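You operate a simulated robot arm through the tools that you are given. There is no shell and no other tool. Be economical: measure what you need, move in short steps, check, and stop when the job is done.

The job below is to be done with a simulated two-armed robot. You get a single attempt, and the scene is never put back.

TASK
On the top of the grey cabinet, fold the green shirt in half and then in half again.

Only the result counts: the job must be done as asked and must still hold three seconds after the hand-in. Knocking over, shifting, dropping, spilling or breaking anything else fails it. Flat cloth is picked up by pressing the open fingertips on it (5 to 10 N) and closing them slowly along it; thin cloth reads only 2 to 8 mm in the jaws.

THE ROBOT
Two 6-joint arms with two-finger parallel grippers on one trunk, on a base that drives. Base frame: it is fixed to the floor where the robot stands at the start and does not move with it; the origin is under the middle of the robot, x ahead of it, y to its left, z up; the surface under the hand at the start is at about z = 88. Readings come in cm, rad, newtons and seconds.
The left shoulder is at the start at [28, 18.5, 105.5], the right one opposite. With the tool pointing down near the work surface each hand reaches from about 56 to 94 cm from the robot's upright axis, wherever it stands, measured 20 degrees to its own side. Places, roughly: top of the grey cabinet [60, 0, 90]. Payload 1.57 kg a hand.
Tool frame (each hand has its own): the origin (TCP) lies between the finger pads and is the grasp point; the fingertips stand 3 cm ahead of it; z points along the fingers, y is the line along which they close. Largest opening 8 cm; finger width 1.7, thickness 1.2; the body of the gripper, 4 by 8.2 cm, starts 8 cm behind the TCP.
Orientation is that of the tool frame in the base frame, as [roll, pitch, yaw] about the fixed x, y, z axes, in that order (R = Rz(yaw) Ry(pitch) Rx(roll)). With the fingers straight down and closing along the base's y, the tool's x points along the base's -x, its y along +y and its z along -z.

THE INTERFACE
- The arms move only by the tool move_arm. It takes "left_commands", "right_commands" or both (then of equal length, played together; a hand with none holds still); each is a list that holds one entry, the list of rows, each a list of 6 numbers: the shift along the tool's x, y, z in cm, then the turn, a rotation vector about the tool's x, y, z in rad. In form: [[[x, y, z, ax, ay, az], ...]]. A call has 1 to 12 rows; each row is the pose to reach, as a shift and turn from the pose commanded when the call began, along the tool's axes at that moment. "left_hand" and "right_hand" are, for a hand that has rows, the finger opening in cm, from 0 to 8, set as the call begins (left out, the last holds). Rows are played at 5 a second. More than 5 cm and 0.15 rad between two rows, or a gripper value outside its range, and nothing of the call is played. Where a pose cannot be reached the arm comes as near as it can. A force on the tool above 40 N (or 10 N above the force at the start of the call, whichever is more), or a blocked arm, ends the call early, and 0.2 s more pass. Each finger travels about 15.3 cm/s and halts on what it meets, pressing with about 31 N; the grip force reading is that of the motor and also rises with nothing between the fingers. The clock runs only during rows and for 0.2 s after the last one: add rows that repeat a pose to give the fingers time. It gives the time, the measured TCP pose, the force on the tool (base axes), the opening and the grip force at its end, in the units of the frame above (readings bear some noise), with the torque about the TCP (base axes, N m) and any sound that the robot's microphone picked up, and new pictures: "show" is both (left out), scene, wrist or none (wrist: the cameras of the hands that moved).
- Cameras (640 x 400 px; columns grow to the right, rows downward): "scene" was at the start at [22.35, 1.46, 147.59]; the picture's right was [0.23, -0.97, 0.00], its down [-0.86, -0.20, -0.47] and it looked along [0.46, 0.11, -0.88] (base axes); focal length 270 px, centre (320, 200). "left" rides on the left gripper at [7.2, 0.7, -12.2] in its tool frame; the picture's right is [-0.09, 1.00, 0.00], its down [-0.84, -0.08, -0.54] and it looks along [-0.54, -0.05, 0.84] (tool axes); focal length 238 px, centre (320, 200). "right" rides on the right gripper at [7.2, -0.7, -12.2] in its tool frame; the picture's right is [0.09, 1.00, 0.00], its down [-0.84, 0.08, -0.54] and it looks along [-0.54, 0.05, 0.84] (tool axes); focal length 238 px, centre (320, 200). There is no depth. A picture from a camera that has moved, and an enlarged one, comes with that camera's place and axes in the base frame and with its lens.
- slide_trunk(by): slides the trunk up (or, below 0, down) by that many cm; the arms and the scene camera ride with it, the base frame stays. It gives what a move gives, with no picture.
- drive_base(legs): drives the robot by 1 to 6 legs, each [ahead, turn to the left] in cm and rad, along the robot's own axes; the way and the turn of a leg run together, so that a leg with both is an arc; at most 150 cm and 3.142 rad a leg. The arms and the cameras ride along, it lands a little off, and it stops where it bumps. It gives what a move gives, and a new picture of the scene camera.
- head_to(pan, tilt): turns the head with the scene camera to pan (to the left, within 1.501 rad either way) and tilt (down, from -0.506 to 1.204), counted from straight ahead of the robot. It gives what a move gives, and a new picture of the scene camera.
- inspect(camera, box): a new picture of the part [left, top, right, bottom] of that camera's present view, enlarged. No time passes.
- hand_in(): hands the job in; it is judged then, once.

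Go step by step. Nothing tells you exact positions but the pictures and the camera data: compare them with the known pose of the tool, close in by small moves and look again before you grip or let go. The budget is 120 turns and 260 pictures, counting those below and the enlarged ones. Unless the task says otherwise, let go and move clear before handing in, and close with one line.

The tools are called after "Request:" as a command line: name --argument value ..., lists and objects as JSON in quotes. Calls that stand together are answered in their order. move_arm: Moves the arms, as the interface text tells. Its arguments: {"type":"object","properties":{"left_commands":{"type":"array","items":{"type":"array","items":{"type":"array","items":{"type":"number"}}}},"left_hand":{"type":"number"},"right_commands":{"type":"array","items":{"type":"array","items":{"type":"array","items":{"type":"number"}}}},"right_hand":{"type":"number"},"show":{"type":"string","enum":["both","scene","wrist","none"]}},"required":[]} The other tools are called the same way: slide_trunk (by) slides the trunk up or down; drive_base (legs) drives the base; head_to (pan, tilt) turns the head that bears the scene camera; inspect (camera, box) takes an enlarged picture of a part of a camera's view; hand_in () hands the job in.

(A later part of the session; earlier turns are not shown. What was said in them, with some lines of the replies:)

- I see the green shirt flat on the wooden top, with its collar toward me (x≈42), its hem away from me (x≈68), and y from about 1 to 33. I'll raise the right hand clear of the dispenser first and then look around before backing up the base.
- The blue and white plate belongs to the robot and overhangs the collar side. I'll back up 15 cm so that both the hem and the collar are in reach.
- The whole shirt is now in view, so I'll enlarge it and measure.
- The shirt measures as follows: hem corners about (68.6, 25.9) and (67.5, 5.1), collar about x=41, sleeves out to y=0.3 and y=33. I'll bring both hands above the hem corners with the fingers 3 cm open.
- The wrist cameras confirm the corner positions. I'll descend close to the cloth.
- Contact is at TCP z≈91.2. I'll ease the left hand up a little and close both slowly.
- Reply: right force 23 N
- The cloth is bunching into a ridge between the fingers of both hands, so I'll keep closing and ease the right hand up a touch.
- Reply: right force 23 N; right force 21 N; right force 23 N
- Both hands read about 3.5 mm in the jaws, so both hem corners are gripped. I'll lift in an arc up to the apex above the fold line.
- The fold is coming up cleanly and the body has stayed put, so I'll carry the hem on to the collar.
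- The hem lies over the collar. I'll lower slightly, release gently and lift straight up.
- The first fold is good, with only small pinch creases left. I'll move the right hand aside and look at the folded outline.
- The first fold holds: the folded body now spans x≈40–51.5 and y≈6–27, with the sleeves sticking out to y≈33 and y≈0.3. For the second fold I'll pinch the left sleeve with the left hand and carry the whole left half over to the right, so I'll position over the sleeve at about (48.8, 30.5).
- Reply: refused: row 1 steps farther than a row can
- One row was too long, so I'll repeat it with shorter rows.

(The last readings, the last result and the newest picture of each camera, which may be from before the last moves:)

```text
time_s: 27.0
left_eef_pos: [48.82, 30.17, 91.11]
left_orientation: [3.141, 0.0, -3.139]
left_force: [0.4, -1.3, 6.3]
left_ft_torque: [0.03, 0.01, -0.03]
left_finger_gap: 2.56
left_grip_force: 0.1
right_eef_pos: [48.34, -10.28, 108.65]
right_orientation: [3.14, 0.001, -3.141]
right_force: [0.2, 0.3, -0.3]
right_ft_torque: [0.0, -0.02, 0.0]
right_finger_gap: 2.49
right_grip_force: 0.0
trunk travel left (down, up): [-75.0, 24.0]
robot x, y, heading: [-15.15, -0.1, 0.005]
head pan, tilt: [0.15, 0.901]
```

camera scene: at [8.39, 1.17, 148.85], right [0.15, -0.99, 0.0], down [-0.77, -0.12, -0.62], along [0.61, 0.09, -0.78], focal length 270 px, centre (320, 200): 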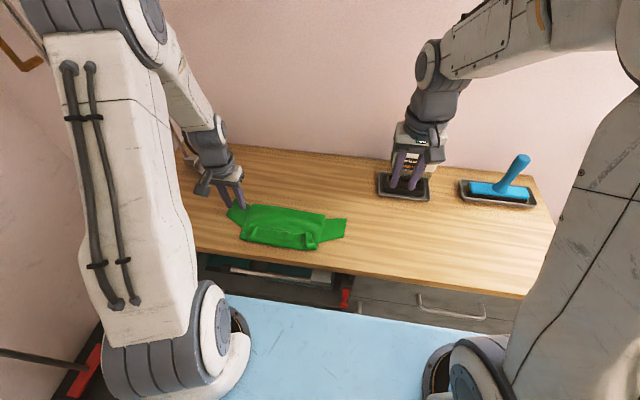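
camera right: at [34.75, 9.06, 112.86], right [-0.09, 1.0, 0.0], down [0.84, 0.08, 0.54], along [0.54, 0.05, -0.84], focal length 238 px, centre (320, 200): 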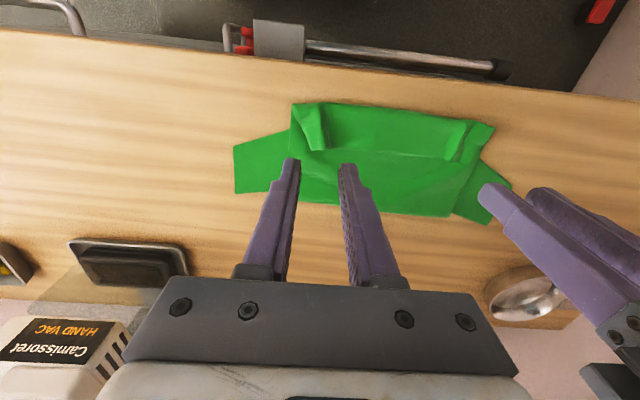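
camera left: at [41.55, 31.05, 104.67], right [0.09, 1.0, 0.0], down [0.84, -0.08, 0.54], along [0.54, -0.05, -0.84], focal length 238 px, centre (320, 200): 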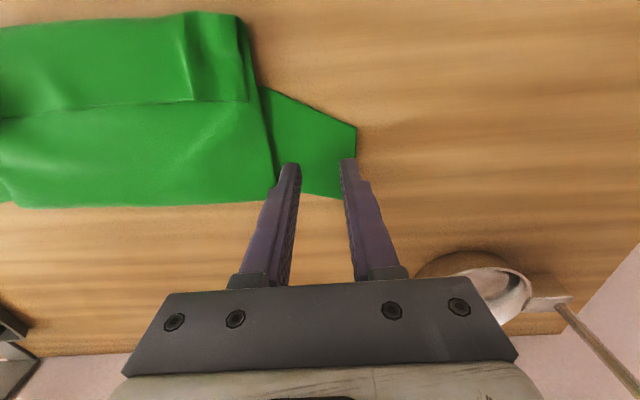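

The press is 6 N, so I'll close slowly.

Request:
move_arm --left_commands '[[[0, 0, 0, 0, 0, 0], [0, 0, 0, 0, 0, 0]]]' --left_hand 2.0 --show "none"

Request:
move_arm --left_commands '[[[0, 0, 0, 0, 0, 0], [0, 0, 0, 0, 0, 0]]]' --left_hand 1.4 --show "none"

Request:
move_arm --left_commands '[[[0, 0, 0, 0, 0, 0], [0, 0, 0, 0, 0, 0]]]' --left_hand 0.8 --show "none"

Request:
move_arm --left_commands '[[[0, 0, 0, 0, 0, 0], [0, 0, 0, 0, 0, 0], [0, 0, 0, 0, 0, 0]]]' --left_hand 0 --show "wrist"

Request:
inspect --camera "scene" --box '[210, 150, 370, 250]'

```text
time_s: 27.6
left_eef_pos: [48.66, 30.21, 91.13]
left_orientation: [3.141, 0.0, -3.14]
left_force: [0.4, -0.4, 7.3]
left_ft_torque: [0.11, -0.03, 0.01]
left_finger_gap: 1.87
left_grip_force: 0.0
right_eef_pos: [48.3, -10.22, 108.64]
right_orientation: [3.141, 0.0, -3.141]
right_force: [0.6, 1.1, -0.6]
right_ft_torque: [0.02, 0.01, -0.01]
right_finger_gap: 2.5
right_grip_force: 0.1
trunk travel left (down, up): [-75.0, 24.0]
robot x, y, heading: [-15.72, -0.38, 0.005]
head pan, tilt: [0.15, 0.901]
```

```text
time_s: 28.2
left_eef_pos: [48.8, 30.19, 91.14]
left_orientation: [3.141, 0.001, -3.14]
left_force: [0.3, -1.0, 8.9]
left_ft_torque: [0.14, -0.04, -0.01]
left_finger_gap: 1.28
left_grip_force: 0.0
right_eef_pos: [48.21, -10.12, 108.62]
right_orientation: [3.139, 0.0, -3.14]
right_force: [-0.5, 0.8, 0.1]
right_ft_torque: [0.01, 0.0, -0.01]
right_finger_gap: 2.51
right_grip_force: 0.0
trunk travel left (down, up): [-75.0, 24.0]
robot x, y, heading: [-14.87, -0.12, 0.002]
head pan, tilt: [0.15, 0.901]
```

```text
time_s: 28.8
left_eef_pos: [48.7, 30.06, 91.19]
left_orientation: [3.141, 0.001, -3.14]
left_force: [0.1, -0.5, 9.4]
left_ft_torque: [0.07, -0.02, -0.01]
left_finger_gap: 0.69
left_grip_force: 0.1
right_eef_pos: [48.18, -10.24, 108.62]
right_orientation: [3.139, -0.001, -3.141]
right_force: [0.3, -0.9, 0.0]
right_ft_torque: [0.01, -0.04, -0.01]
right_finger_gap: 2.49
right_grip_force: 0.1
trunk travel left (down, up): [-75.0, 24.0]
robot x, y, heading: [-14.86, 0.46, 0.008]
head pan, tilt: [0.15, 0.901]
```

```text
time_s: 29.6
left_eef_pos: [48.82, 30.23, 91.1]
left_orientation: [3.141, 0.001, -3.141]
left_force: [0.2, 1.2, 9.0]
left_ft_torque: [0.15, -0.01, 0.02]
left_finger_gap: 0.27
left_grip_force: 24.3
right_eef_pos: [48.28, -10.18, 108.63]
right_orientation: [3.14, 0.0, -3.14]
right_force: [0.5, 0.5, 0.6]
right_ft_torque: [0.02, 0.0, 0.01]
right_finger_gap: 2.48
right_grip_force: 0.1
trunk travel left (down, up): [-75.0, 24.0]
robot x, y, heading: [-15.05, -0.11, 0.003]
head pan, tilt: [0.15, 0.901]
camera left: at [41.48, 30.8, 103.35], right [0.09, 1.0, 0.0], down [0.84, -0.08, 0.54], along [0.54, -0.05, -0.84], focal length 238 px, centre (320, 200)
```

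left: 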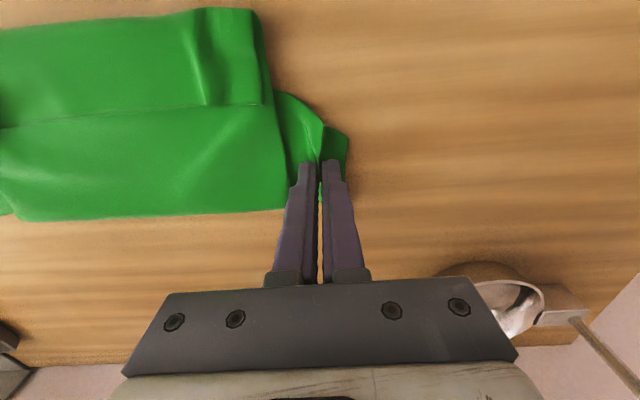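

```text
4.00 times, centred on (290, 200) of scene
camera zoom: at [8.34, 1.15, 148.87], right [0.15, -0.99, 0.0], down [-0.77, -0.12, -0.62], along [0.61, 0.09, -0.78], focal length 1082 px, centre (440, 200)
```

zoom: 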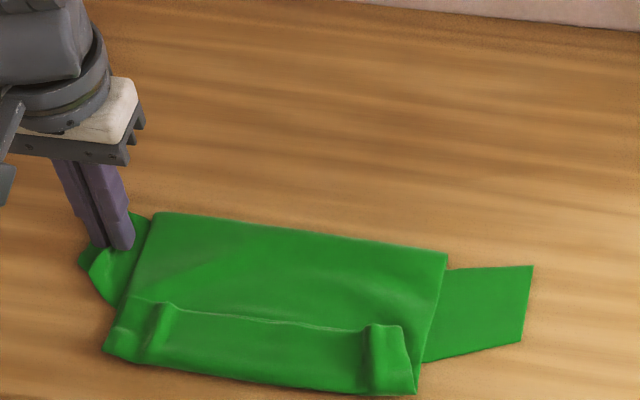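

The sleeve is gripped at 2.7 mm. I'll lift it to the apex over the centre line (y≈17.5) and move the right arm further away.

Request:
move_arm --left_commands '[[[0, -0.16, -1.72, 0, 0, 0], [0.03, -0.63, -3.4, 0, 0, 0], [0.07, -1.4, -5, 0, 0, 0], [0.13, -2.44, -6.47, 0, 0, 0], [0.2, -3.74, -7.78, 0, 0, 0], [0.28, -5.28, -8.9, 0, 0, 0], [0.37, -6.99, -9.8, 0, 0, 0], [0.47, -8.84, -10.46, 0, 0, 0], [0.58, -10.8, -10.86, 0, 0, 0], [0.69, -12.8, -11, 0, 0, 0]]]' --right_commands '[[[0, -1, 0, 0, 0, 0], [0, -2.2, 0, 0, 0, 0], [0, -3.4, 0, 0, 0, 0], [0, -4.6, 0, 0, 0, 0], [0, -5.8, 0, 0, 0, 0], [0, -7, 0, 0, 0, 0], [0, -8.2, 0, 0, 0, 0], [0, -9.4, 0, 0, 0, 0], [0, -10.6, 0, 0, 0, 0], [0, -12, 0, 0, 0, 0]]]' --show "scene"

Request:
inspect --camera "scene" --box '[210, 150, 370, 250]'

Request:
inspect --camera "left" --box '[0, 0, 640, 400]'

```text
time_s: 31.8
left_eef_pos: [48.1, 17.54, 102.37]
left_orientation: [-3.142, -0.001, -3.14]
left_force: [-0.7, -0.7, -0.3]
left_ft_torque: [-0.02, -0.04, 0.01]
left_finger_gap: 0.25
left_grip_force: 23.9
right_eef_pos: [48.13, -22.24, 108.63]
right_orientation: [3.141, -0.001, -3.139]
right_force: [-0.7, 0.0, -1.1]
right_ft_torque: [-0.01, -0.05, -0.03]
right_finger_gap: 2.51
right_grip_force: 0.1
trunk travel left (down, up): [-75.0, 24.0]
robot x, y, heading: [-15.26, -0.24, 0.006]
head pan, tilt: [0.15, 0.901]
camera scene: at [8.37, 1.17, 148.86], right [0.15, -0.99, 0.0], down [-0.77, -0.12, -0.62], along [0.61, 0.09, -0.78], focal length 270 px, centre (320, 200)
```

scene: 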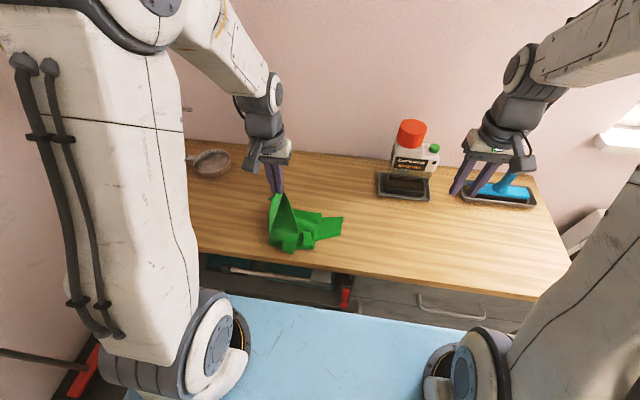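

```text
4.00 times, centred on (290, 200) of scene
camera zoom: at [8.37, 1.17, 148.86], right [0.15, -0.99, 0.0], down [-0.77, -0.12, -0.62], along [0.61, 0.09, -0.78], focal length 1082 px, centre (440, 200)
```

zoom: 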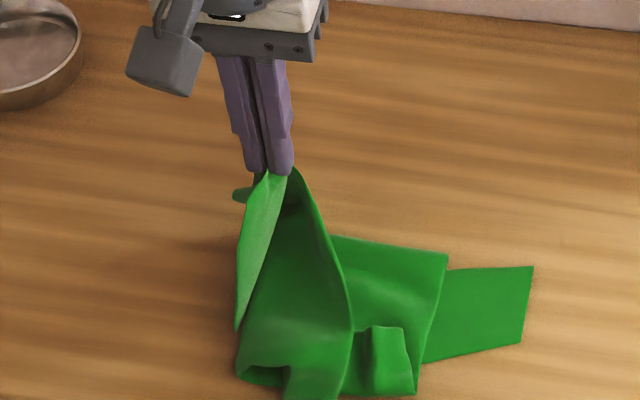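

```text
1.00 times, centred on (320, 200) of left (not enlarged: the box is as wide or as high as the picture)
camera zoom: at [40.81, 18.15, 114.54], right [0.09, 1.0, 0.0], down [0.84, -0.08, 0.54], along [0.54, -0.05, -0.84], focal length 238 px, centre (320, 200)
```

zoom: 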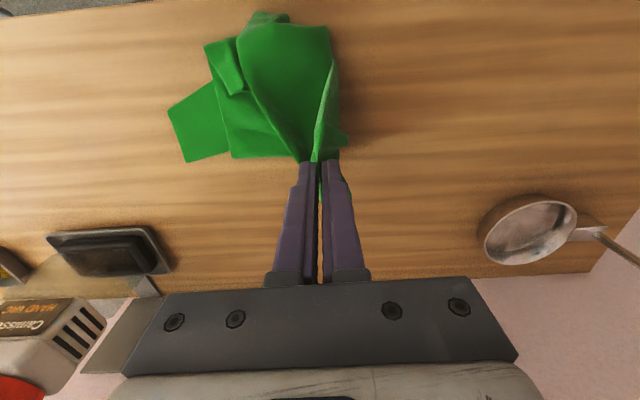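

The whole left half is following, flap included. I'll continue down onto the right side.

Request:
move_arm --left_commands '[[[0.1, -2.0, 0.14, 0, 0, 0], [0.2, -3.96, 0.53, 0, 0, 0], [0.3, -5.81, 1.2, 0, 0, 0], [0.4, -7.5, 2.1, 0, 0, 0], [0.5, -9.06, 3.2, 0, 0, 0], [0.6, -10.36, 4.5, 0, 0, 0], [0.7, -11.6, 6, 0, 0, 0], [0.8, -12.5, 7.6, 0, 0, 0], [0.9, -13, 9.2, 0, 0, 0], [0.9, -13.3, 10.1, 0, 0, 0]]]' --show "none"

Request:
inspect --camera "scene" --box '[210, 150, 370, 250]'

Request:
inspect --camera "left" --box '[0, 0, 640, 400]'

```text
time_s: 34.0
left_eef_pos: [47.2, 3.98, 92.14]
left_orientation: [3.141, 0.0, -3.141]
left_force: [0.3, -0.3, -0.2]
left_ft_torque: [0.0, 0.04, -0.01]
left_finger_gap: 0.25
left_grip_force: 24.0
right_eef_pos: [48.08, -22.33, 108.58]
right_orientation: [-3.141, 0.0, -3.14]
right_force: [-0.3, 0.3, 0.4]
right_ft_torque: [0.0, 0.05, 0.03]
right_finger_gap: 2.48
right_grip_force: 0.1
trunk travel left (down, up): [-75.0, 24.0]
robot x, y, heading: [-14.88, 0.23, 0.006]
head pan, tilt: [0.15, 0.901]
```

```text
4.00 times, centred on (290, 200) of scene
camera zoom: at [8.37, 1.15, 148.86], right [0.15, -0.99, 0.0], down [-0.77, -0.12, -0.62], along [0.61, 0.09, -0.78], focal length 1082 px, centre (440, 200)
```

zoom: 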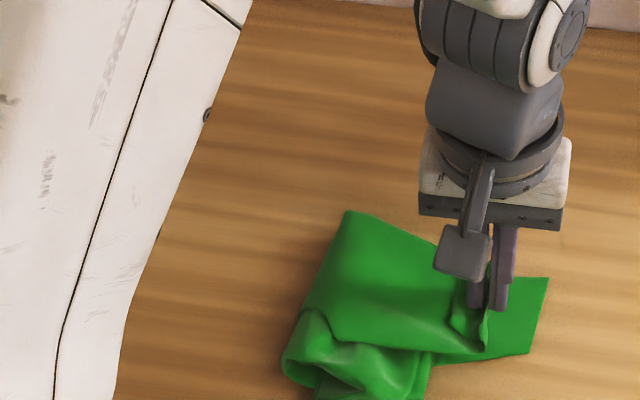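

```text
1.00 times, centred on (320, 200) of left (not enlarged: the box is as wide or as high as the picture)
camera zoom: at [39.91, 4.68, 104.25], right [0.09, 1.0, 0.0], down [0.84, -0.08, 0.54], along [0.54, -0.05, -0.84], focal length 238 px, centre (320, 200)
```

zoom: 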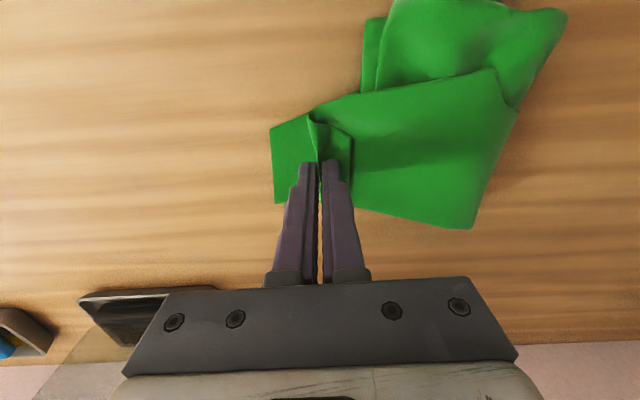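

Very good: the left sleeve lies on the right sleeve. I'll release, move the left hand up and away, and look.

Request:
move_arm --left_commands '[[[0, 0, 0.4, 0, 0, 0], [0, 0, 0.5, 0, 0, 0], [0, 0, 0.5, 0, 0, 0]]]' --left_hand 1.6 --show "none"

Request:
move_arm --left_commands '[[[0, 0, -1, 0, 0, 0], [0, 0, -4, 0, 0, 0], [0, 0, -8, 0, 0, 0], [0, 0, -12, 0, 0, 0], [0, 4, -14, 0, 0, 0], [0, 8.5, -15, 0, 0, 0], [0, 13, -16, 0, 0, 0], [0, 17.5, -16, 0, 0, 0], [0, 22, -16, 0, 0, 0], [0, 26.5, -16, 0, 0, 0]]]' --show "scene"

Request:
inspect --camera "scene" --box '[230, 170, 370, 258]'

Request:
inspect --camera "left" --box '[0, 0, 640, 400]'

```text
time_s: 34.8
left_eef_pos: [47.1, 4.2, 91.67]
left_orientation: [-3.142, 0.001, -3.14]
left_force: [0.1, 0.5, 0.0]
left_ft_torque: [-0.01, 0.01, -0.05]
left_finger_gap: 1.61
left_grip_force: 0.1
right_eef_pos: [48.06, -22.42, 108.62]
right_orientation: [3.141, -0.002, -3.14]
right_force: [0.6, -0.2, 0.9]
right_ft_torque: [-0.03, -0.03, 0.04]
right_finger_gap: 2.54
right_grip_force: 0.0
trunk travel left (down, up): [-75.0, 24.0]
robot x, y, heading: [-14.89, 0.09, -0.003]
head pan, tilt: [0.15, 0.901]
```

```text
time_s: 37.0
left_eef_pos: [47.22, 30.8, 107.56]
left_orientation: [-3.141, 0.001, -3.139]
left_force: [-0.5, -0.9, -0.5]
left_ft_torque: [0.04, -0.02, 0.01]
left_finger_gap: 1.64
left_grip_force: 0.0
right_eef_pos: [48.1, -22.29, 108.7]
right_orientation: [3.14, 0.001, -3.14]
right_force: [0.6, -0.4, 0.9]
right_ft_torque: [0.01, -0.02, -0.02]
right_finger_gap: 2.5
right_grip_force: 0.1
trunk travel left (down, up): [-75.0, 24.0]
robot x, y, heading: [-14.91, -0.25, -0.001]
head pan, tilt: [0.15, 0.901]
camera scene: at [8.37, 1.14, 148.86], right [0.15, -0.99, 0.0], down [-0.77, -0.12, -0.62], along [0.61, 0.09, -0.78], focal length 270 px, centre (320, 200)
```

scene: 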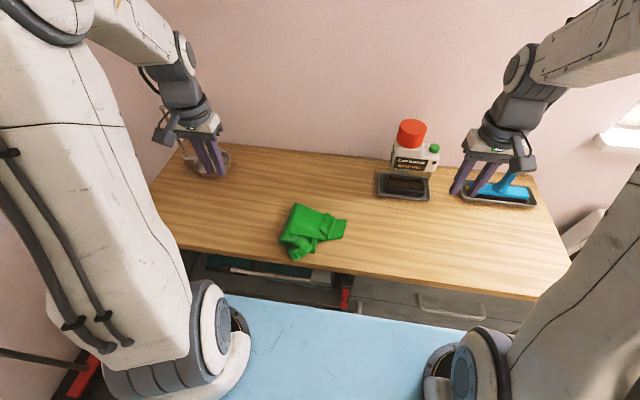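

```text
4.55 times, centred on (300, 214) of scene
camera zoom: at [8.37, 1.14, 148.86], right [0.15, -0.99, 0.0], down [-0.77, -0.12, -0.62], along [0.61, 0.09, -0.78], focal length 1230 px, centre (411, 136)
```

zoom: 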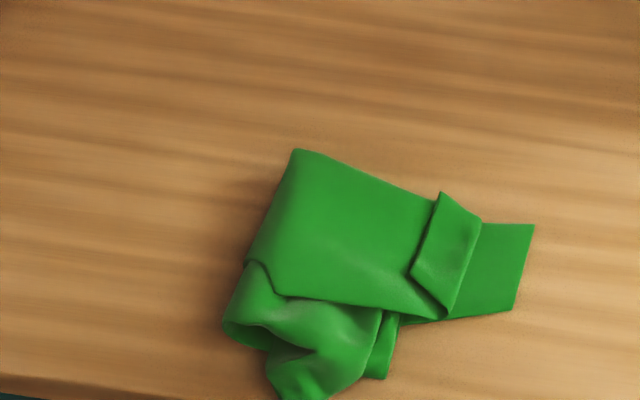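

```text
1.00 times, centred on (320, 200) of left (not enlarged: the box is as wide or as high as the picture)
camera zoom: at [39.91, 31.41, 119.73], right [0.09, 1.0, 0.0], down [0.84, -0.08, 0.54], along [0.54, -0.05, -0.84], focal length 238 px, centre (320, 200)
```

zoom: 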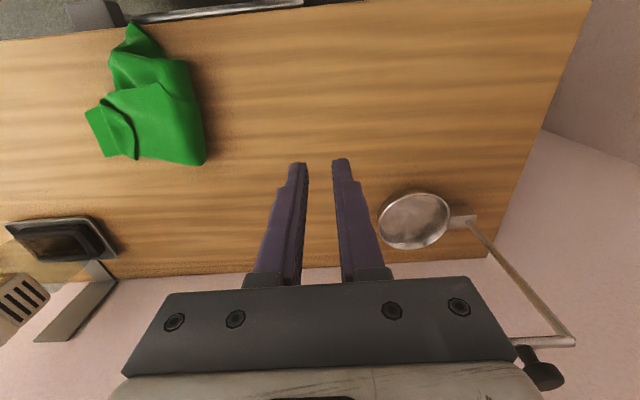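

The second fold is in place, apart from the near hem corner, which pokes out to about x≈37, y≈12. I'll back up 6 cm for reach and bring the left hand over that corner to tidy it.

Request:
drive_base --legs '[[-6, 0]]'

Request:
move_arm --left_commands '[[[0.4, -3.6, 0.5, 0, 0, 0], [0.8, -7.2, 1, 0, 0, 0], [1.2, -10.8, 2, 0, 0, 0], [1.6, -14.4, 4, 0, 0, 0], [2, -18, 6, 0, 0, 0], [2, -18, 8, 0, 0, 0], [2, -18, 8, 0, 0, 0]]]' --left_hand 2.5

Request:
inspect --camera "scene" --box '[230, 140, 390, 240]'

```text
time_s: 38.0
left_eef_pos: [41.23, 30.75, 107.61]
left_orientation: [3.142, 0.001, -3.14]
left_force: [0.2, -0.6, -0.5]
left_ft_torque: [0.0, 0.0, 0.03]
left_finger_gap: 1.6
left_grip_force: 0.0
right_eef_pos: [42.1, -22.21, 108.6]
right_orientation: [3.141, -0.001, -3.138]
right_force: [0.1, -0.5, 0.3]
right_ft_torque: [0.04, 0.05, 0.0]
right_finger_gap: 2.5
right_grip_force: 0.1
trunk travel left (down, up): [-75.0, 24.0]
robot x, y, heading: [-21.21, -0.05, 0.0]
head pan, tilt: [0.15, 0.901]
camera scene: at [2.37, 1.17, 148.85], right [0.15, -0.99, 0.0], down [-0.77, -0.12, -0.62], along [0.61, 0.1, -0.78], focal length 270 px, centre (320, 200)
```

scene: 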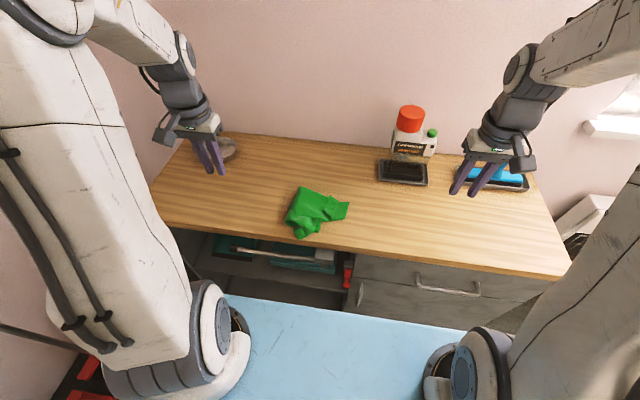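

```text
time_s: 39.6
left_eef_pos: [39.07, 12.83, 99.61]
left_orientation: [-3.14, -0.001, -3.138]
left_force: [-1.0, 0.7, -0.7]
left_ft_torque: [-0.02, 0.01, -0.02]
left_finger_gap: 2.49
left_grip_force: 0.1
right_eef_pos: [42.1, -22.19, 108.6]
right_orientation: [3.14, 0.0, -3.137]
right_force: [0.3, 0.1, 0.2]
right_ft_torque: [-0.04, 0.05, 0.0]
right_finger_gap: 2.49
right_grip_force: 0.0
trunk travel left (down, up): [-75.0, 24.0]
robot x, y, heading: [-21.42, -0.48, 0.004]
head pan, tilt: [0.15, 0.901]
camera scene: at [2.32, 1.16, 148.86], right [0.15, -0.99, 0.0], down [-0.77, -0.12, -0.62], along [0.61, 0.1, -0.78], focal length 270 px, centre (320, 200)
camera left: at [31.85, 13.37, 111.73], right [0.09, 1.0, 0.0], down [0.84, -0.07, 0.54], along [0.54, -0.05, -0.84], focal length 238 px, centre (320, 200)
```

scene: 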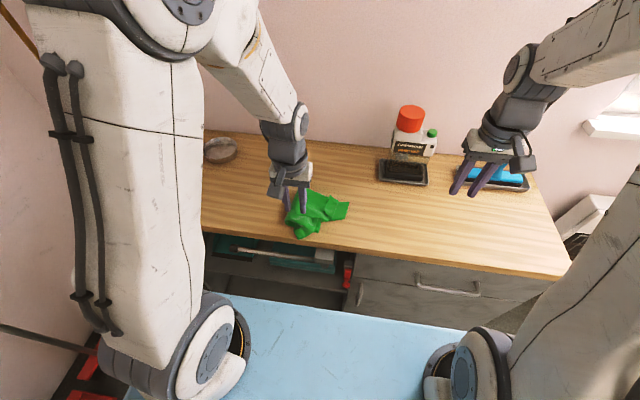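
left: 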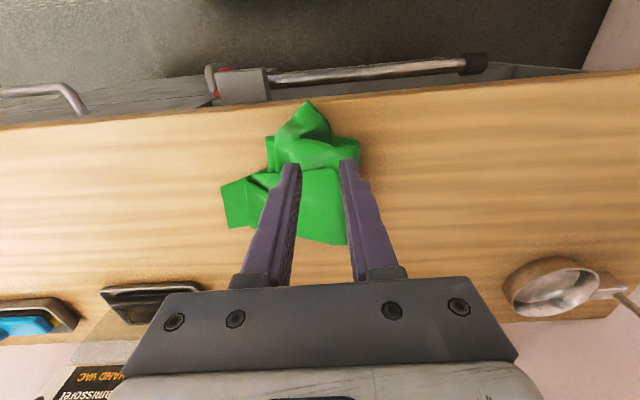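

```text
4.00 times, centred on (310, 190) of scene
camera zoom: at [2.32, 1.16, 148.86], right [0.15, -0.99, 0.0], down [-0.77, -0.12, -0.62], along [0.61, 0.1, -0.78], focal length 1082 px, centre (360, 240)
```

zoom: 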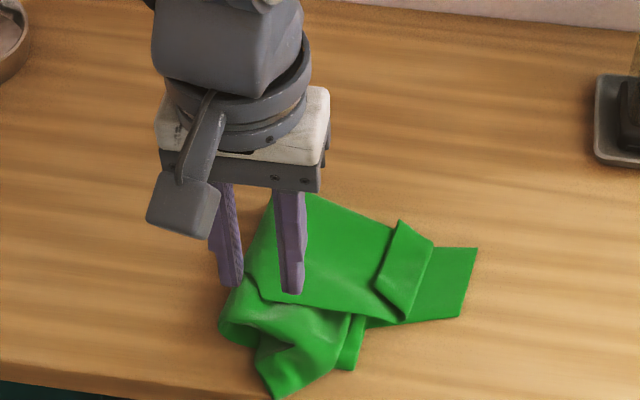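

Request:
move_arm --left_commands '[[[1, -0.4, 2, 0, 0, 0], [1.7, -0.8, 5, 0, 0, 0], [1.7, -0.8, 7.5, 0, 0, 0], [1.7, -0.8, 8.2, 0, 0, 0], [1.7, -0.8, 8.2, 0, 0, 0]]]' --left_hand 3.2 --show "wrist"

Request:
inspect --camera "scene" --box '[250, 180, 350, 242]'

```text
time_s: 40.8
left_eef_pos: [37.5, 12.01, 91.29]
left_orientation: [-3.142, 0.001, -3.138]
left_force: [0.3, -0.1, 0.4]
left_ft_torque: [-0.02, 0.0, -0.03]
left_finger_gap: 3.19
left_grip_force: 0.1
right_eef_pos: [42.12, -22.24, 108.66]
right_orientation: [3.14, -0.001, -3.138]
right_force: [0.1, -0.6, -0.2]
right_ft_torque: [0.04, 0.03, -0.01]
right_finger_gap: 2.52
right_grip_force: 0.1
trunk travel left (down, up): [-75.0, 24.0]
robot x, y, heading: [-21.13, -0.14, 0.004]
head pan, tilt: [0.15, 0.901]
camera left: at [30.21, 12.57, 103.47], right [0.09, 1.0, 0.0], down [0.84, -0.07, 0.54], along [0.54, -0.05, -0.84], focal length 238 px, centre (320, 200)
```

left: 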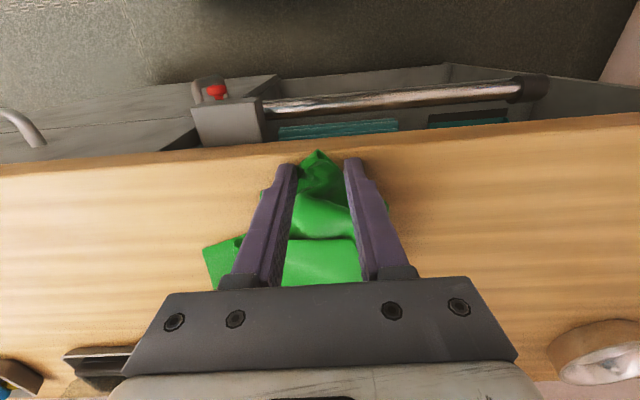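

```text
6.40 times, centred on (300, 211) of scene
camera zoom: at [2.31, 1.17, 148.86], right [0.15, -0.99, 0.0], down [-0.77, -0.12, -0.62], along [0.61, 0.1, -0.78], focal length 1731 px, centre (448, 130)
```

zoom: 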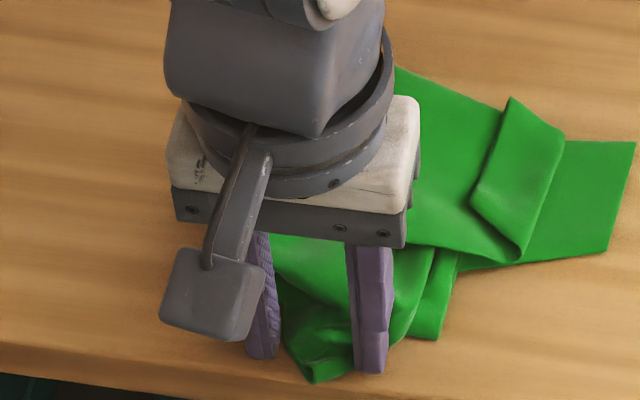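

The corner sits between the fingers, so I'll close on it.

Request:
move_arm --left_commands '[[[0, 0, 0, 0, 0, 0], [0, 0, 0, 0, 0, 0]]]' --left_hand 1.5 --show "none"

Request:
move_arm --left_commands '[[[0, 0, 0, 0, 0, 0], [0, 0, 0, 0, 0, 0], [0, 0, 0, 0, 0, 0]]]' --left_hand 0 --show "wrist"

```text
time_s: 41.4
left_eef_pos: [37.42, 11.95, 91.33]
left_orientation: [-3.141, -0.001, -3.139]
left_force: [0.5, -0.7, -0.2]
left_ft_torque: [0.02, 0.0, -0.03]
left_finger_gap: 1.5
left_grip_force: 0.0
right_eef_pos: [42.09, -22.28, 108.5]
right_orientation: [3.14, 0.0, -3.139]
right_force: [0.1, 0.7, 0.1]
right_ft_torque: [-0.01, -0.01, 0.01]
right_finger_gap: 2.51
right_grip_force: 0.1
trunk travel left (down, up): [-75.0, 24.0]
robot x, y, heading: [-21.11, -0.11, 0.006]
head pan, tilt: [0.15, 0.901]
```

```text
time_s: 42.2
left_eef_pos: [37.49, 12.04, 91.32]
left_orientation: [-3.14, 0.0, -3.139]
left_force: [0.3, -0.8, 0.1]
left_ft_torque: [-0.01, -0.02, 0.03]
left_finger_gap: 0.27
left_grip_force: 23.9
right_eef_pos: [42.17, -22.18, 108.65]
right_orientation: [3.14, -0.001, -3.139]
right_force: [0.3, 0.7, -0.7]
right_ft_torque: [-0.02, 0.0, -0.01]
right_finger_gap: 2.48
right_grip_force: 0.1
trunk travel left (down, up): [-75.0, 24.0]
robot x, y, heading: [-20.86, -0.01, 0.004]
head pan, tilt: [0.15, 0.901]
camera left: at [30.21, 12.57, 103.5], right [0.09, 1.0, 0.0], down [0.84, -0.07, 0.54], along [0.54, -0.05, -0.84], focal length 238 px, centre (320, 200)
```

left: 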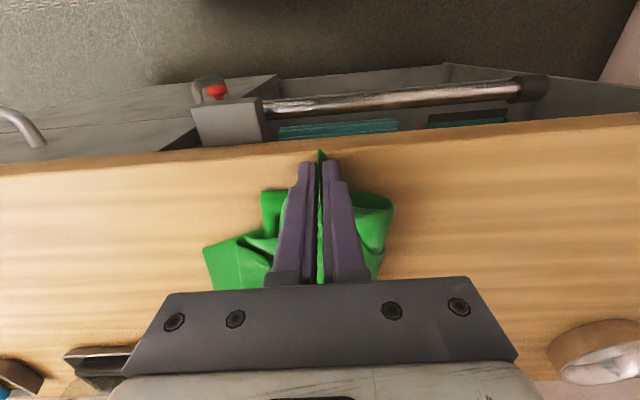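

Gripped. I'll lift the corner and lay it over on the right near corner, around (42, 8).

Request:
move_arm --left_commands '[[[0, 0, -1.5, 0, 0, 0], [-0.5, -0.3, -3, 0, 0, 0], [-1.5, -1, -4.2, 0, 0, 0], [-2.7, -2, -4.6, 0, 0, 0], [-3.8, -3, -4.2, 0, 0, 0], [-4.5, -3.8, -3, 0, 0, 0], [-4.8, -4.3, -1.6, 0, 0, 0], [-4.8, -4.3, -0.8, 0, 0, 0], [-4.8, -4.3, -0.8, 0, 0, 0]]]' --show "wrist"

Request:
inspect --camera "scene" --box '[250, 170, 362, 240]'

```text
time_s: 44.2
left_eef_pos: [42.09, 7.61, 92.19]
left_orientation: [-3.141, -0.001, -3.138]
left_force: [-0.1, 0.0, 0.2]
left_ft_torque: [0.03, -0.01, -0.05]
left_finger_gap: 0.28
left_grip_force: 23.9
right_eef_pos: [42.03, -22.15, 108.57]
right_orientation: [3.139, 0.0, -3.138]
right_force: [0.8, -0.1, 0.1]
right_ft_torque: [0.02, -0.03, 0.03]
right_finger_gap: 2.51
right_grip_force: 0.0
trunk travel left (down, up): [-75.0, 24.0]
robot x, y, heading: [-21.22, 0.04, 0.005]
head pan, tilt: [0.15, 0.901]
camera left: at [34.94, 8.3, 104.31], right [0.09, 1.0, 0.0], down [0.84, -0.07, 0.54], along [0.54, -0.05, -0.84], focal length 238 px, centre (320, 200)
```

left: 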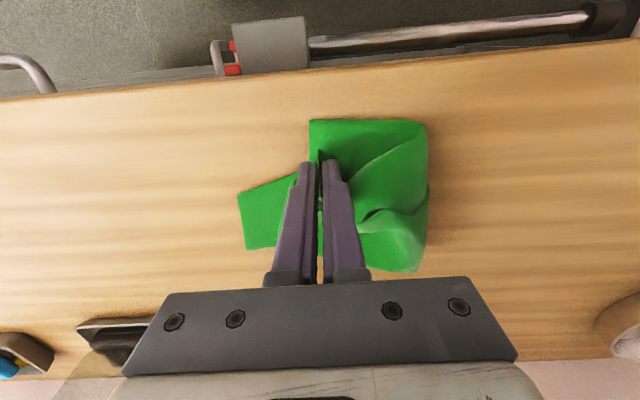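

```text
5.71 times, centred on (306, 205) of scene
camera zoom: at [2.31, 1.16, 148.86], right [0.15, -0.99, 0.0], down [-0.77, -0.12, -0.62], along [0.61, 0.1, -0.78], focal length 1546 px, centre (400, 171)
```

zoom: 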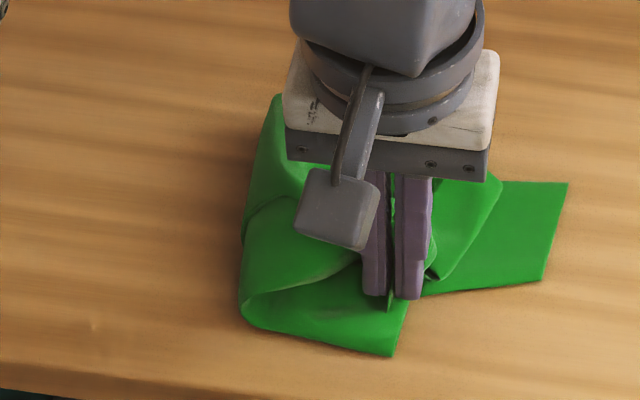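

That makes a neat square packet. I'll release, lift and check.

Request:
move_arm --left_commands '[[[0, 0, 0.2, 0, 0, 0], [0, 0, 0.2, 0, 0, 0], [0, 0, -2, 0, 0, 0], [0, 0, -6, 0, 0, 0], [0, 0, -10, 0, 0, 0], [0, 4, -12, 0, 0, 0], [0, 8.5, -13, 0, 0, 0], [0, 13, -14, 0, 0, 0], [0, 17.5, -14, 0, 0, 0], [0, 22, -14, 0, 0, 0]]]' --left_hand 1.5 --show "scene"

Request:
inspect --camera "scene" --box '[250, 170, 362, 240]'

```text
time_s: 46.4
left_eef_pos: [42.3, 29.85, 105.93]
left_orientation: [-3.141, -0.001, -3.139]
left_force: [-0.6, 0.2, 1.0]
left_ft_torque: [0.05, 0.0, -0.02]
left_finger_gap: 1.49
left_grip_force: 0.1
right_eef_pos: [42.0, -22.32, 108.64]
right_orientation: [3.141, 0.001, -3.139]
right_force: [0.3, -0.1, 0.3]
right_ft_torque: [0.02, -0.02, 0.0]
right_finger_gap: 2.51
right_grip_force: 0.0
trunk travel left (down, up): [-75.0, 24.0]
robot x, y, heading: [-21.12, -0.4, 0.007]
head pan, tilt: [0.15, 0.901]
camera scene: at [2.3, 1.15, 148.86], right [0.15, -0.99, 0.0], down [-0.77, -0.12, -0.62], along [0.61, 0.1, -0.78], focal length 270 px, centre (320, 200)
```

scene: 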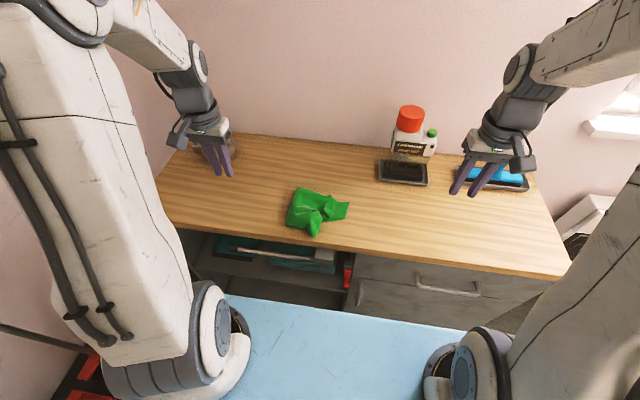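

```text
5.71 times, centred on (306, 205) of scene
camera zoom: at [2.3, 1.15, 148.86], right [0.15, -0.99, 0.0], down [-0.77, -0.12, -0.62], along [0.61, 0.1, -0.78], focal length 1546 px, centre (400, 171)
```

zoom: 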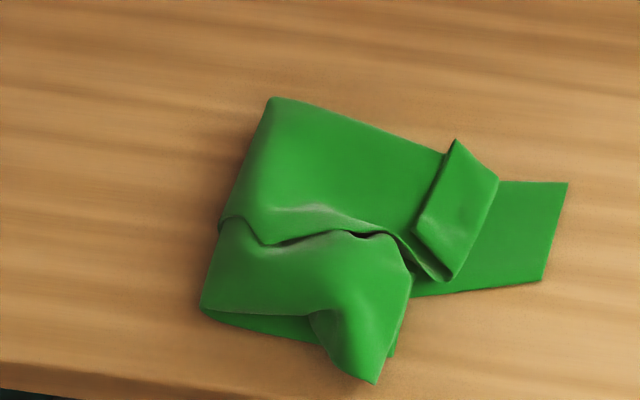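

The packet holds well; only the near corner is a little puffy. I'll press it flat gently with the fingertips.

Request:
move_arm --left_commands '[[[0.5, -4.5, 0, 0, 0, 0], [1, -9, 0, 0, 0, 0], [1.5, -13.5, 0, 0, 0, 0], [2, -18, 0, 0, 0, 0], [2.8, -21.8, 2, 0, 0, 0], [2.8, -21.8, 6, 0, 0, 0], [2.8, -21.8, 10, 0, 0, 0], [2.8, -21.8, 13, 0, 0, 0], [2.8, -21.8, 14.2, 0, 0, 0], [2.8, -21.8, 14.3, 0, 0, 0]]]' --left_hand 1 --show "wrist"

```text
time_s: 48.6
left_eef_pos: [39.32, 7.85, 91.72]
left_orientation: [-3.141, 0.001, -3.138]
left_force: [-0.7, 0.3, 0.4]
left_ft_torque: [-0.03, 0.0, 0.0]
left_finger_gap: 0.97
left_grip_force: 0.1
right_eef_pos: [42.08, -22.27, 108.67]
right_orientation: [3.142, 0.0, -3.138]
right_force: [0.3, 0.8, -0.4]
right_ft_torque: [0.0, 0.0, -0.03]
right_finger_gap: 2.52
right_grip_force: 0.0
trunk travel left (down, up): [-75.0, 24.0]
robot x, y, heading: [-20.99, -0.12, 0.005]
head pan, tilt: [0.15, 0.901]
camera left: at [32.08, 8.51, 103.9], right [0.09, 1.0, 0.0], down [0.84, -0.07, 0.54], along [0.54, -0.05, -0.84], focal length 238 px, centre (320, 200)
```

left: 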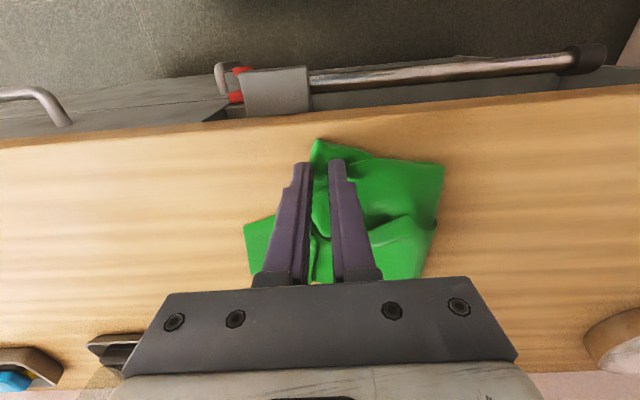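

Request:
move_arm --left_commands '[[[0, 0, -2, 0, 0, 0], [0.7, 1, -2, 0, 0, 0], [0.7, 1, -0.5, 0, 0, 0], [0.7, 1, 0.3, 0, 0, 0], [0.7, 1, 0.35, 0, 0, 0]]]' --left_hand 0.3 --show "wrist"

```text
time_s: 49.8
left_eef_pos: [38.8, 8.76, 91.62]
left_orientation: [-3.14, 0.0, -3.138]
left_force: [-0.2, 0.5, 3.7]
left_ft_torque: [0.03, -0.02, 0.0]
left_finger_gap: 0.31
left_grip_force: 0.1
right_eef_pos: [42.01, -22.3, 108.72]
right_orientation: [-3.142, -0.001, -3.14]
right_force: [-0.2, -1.0, 0.1]
right_ft_torque: [0.04, -0.01, -0.02]
right_finger_gap: 2.49
right_grip_force: 0.0
trunk travel left (down, up): [-75.0, 24.0]
robot x, y, heading: [-21.37, 0.15, 0.002]
head pan, tilt: [0.15, 0.901]
camera left: at [31.5, 9.44, 103.65], right [0.09, 1.0, 0.0], down [0.84, -0.07, 0.54], along [0.54, -0.05, -0.84], focal length 238 px, centre (320, 200)
```

left: 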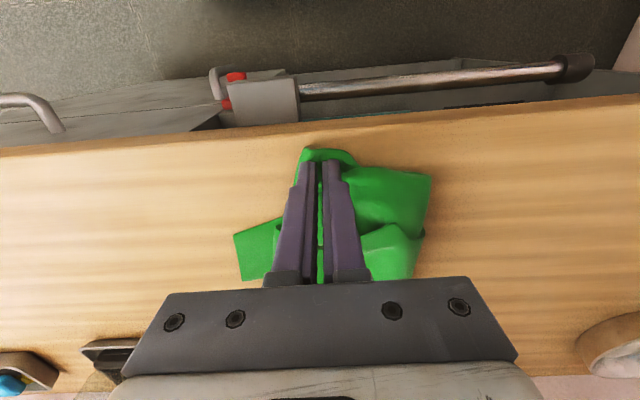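

Request:
move_arm --left_commands '[[[0, 0, 0.1, 0, 0, 0], [-0.5, 0, 0.1, 0, 0, 0], [-1, 0, 0.1, 0, 0, 0], [-1.4, 0, 0.1, 0, 0, 0], [-1.4, 0, 0.1, 0, 0, 0], [-1.4, 0, -3, 0, 0, 0], [-1.4, 0, -7.5, 0, 0, 0], [-1.4, 0, -12, 0, 0, 0], [-1.4, 4.5, -14, 0, 0, 0], [-1.4, 9, -14, 0, 0, 0], [-1.4, 13.5, -14, 0, 0, 0], [-1.4, 18, -14, 0, 0, 0]]]' --show "none"

Request:
inspect --camera "scene" --box '[250, 170, 362, 240]'

```text
time_s: 52.4
left_eef_pos: [39.87, 26.88, 105.64]
left_orientation: [-3.141, -0.001, -3.138]
left_force: [-0.1, -0.1, 0.4]
left_ft_torque: [-0.01, 0.02, 0.0]
left_finger_gap: 0.29
left_grip_force: 0.1
right_eef_pos: [42.03, -22.25, 108.62]
right_orientation: [3.139, 0.0, -3.138]
right_force: [0.0, -0.3, -0.2]
right_ft_torque: [-0.01, 0.01, -0.02]
right_finger_gap: 2.51
right_grip_force: 0.1
trunk travel left (down, up): [-75.0, 24.0]
robot x, y, heading: [-21.19, -0.32, 0.001]
head pan, tilt: [0.15, 0.901]
```

```text
5.71 times, centred on (306, 205) of scene
camera zoom: at [2.31, 1.15, 148.86], right [0.15, -0.99, 0.0], down [-0.77, -0.12, -0.62], along [0.61, 0.1, -0.78], focal length 1546 px, centre (400, 171)
```

zoom: 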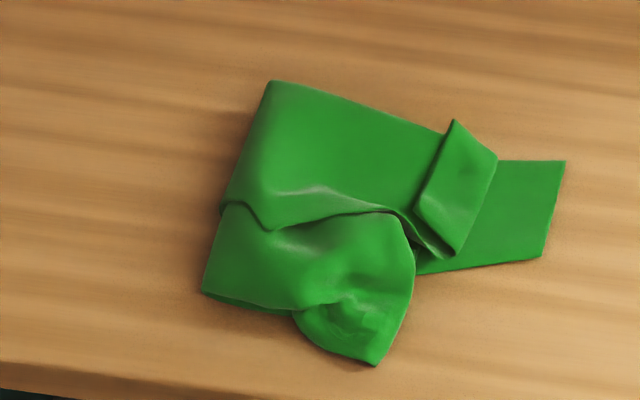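

The shirt is folded in half and in half again into a compact packet, both hands are clear, and nothing else on the cabinet has moved. I'm handing in.

Request:
hand_in

```text
The job is handed in.
```

I folded the green shirt in half and then in half again on the cabinet top, and handed the job in. The hem was brought to the collar, and then the left half was laid over the right. The packet isn't perfectly crisp: the left sleeve tip is curled back and the near corner is slightly puffy.
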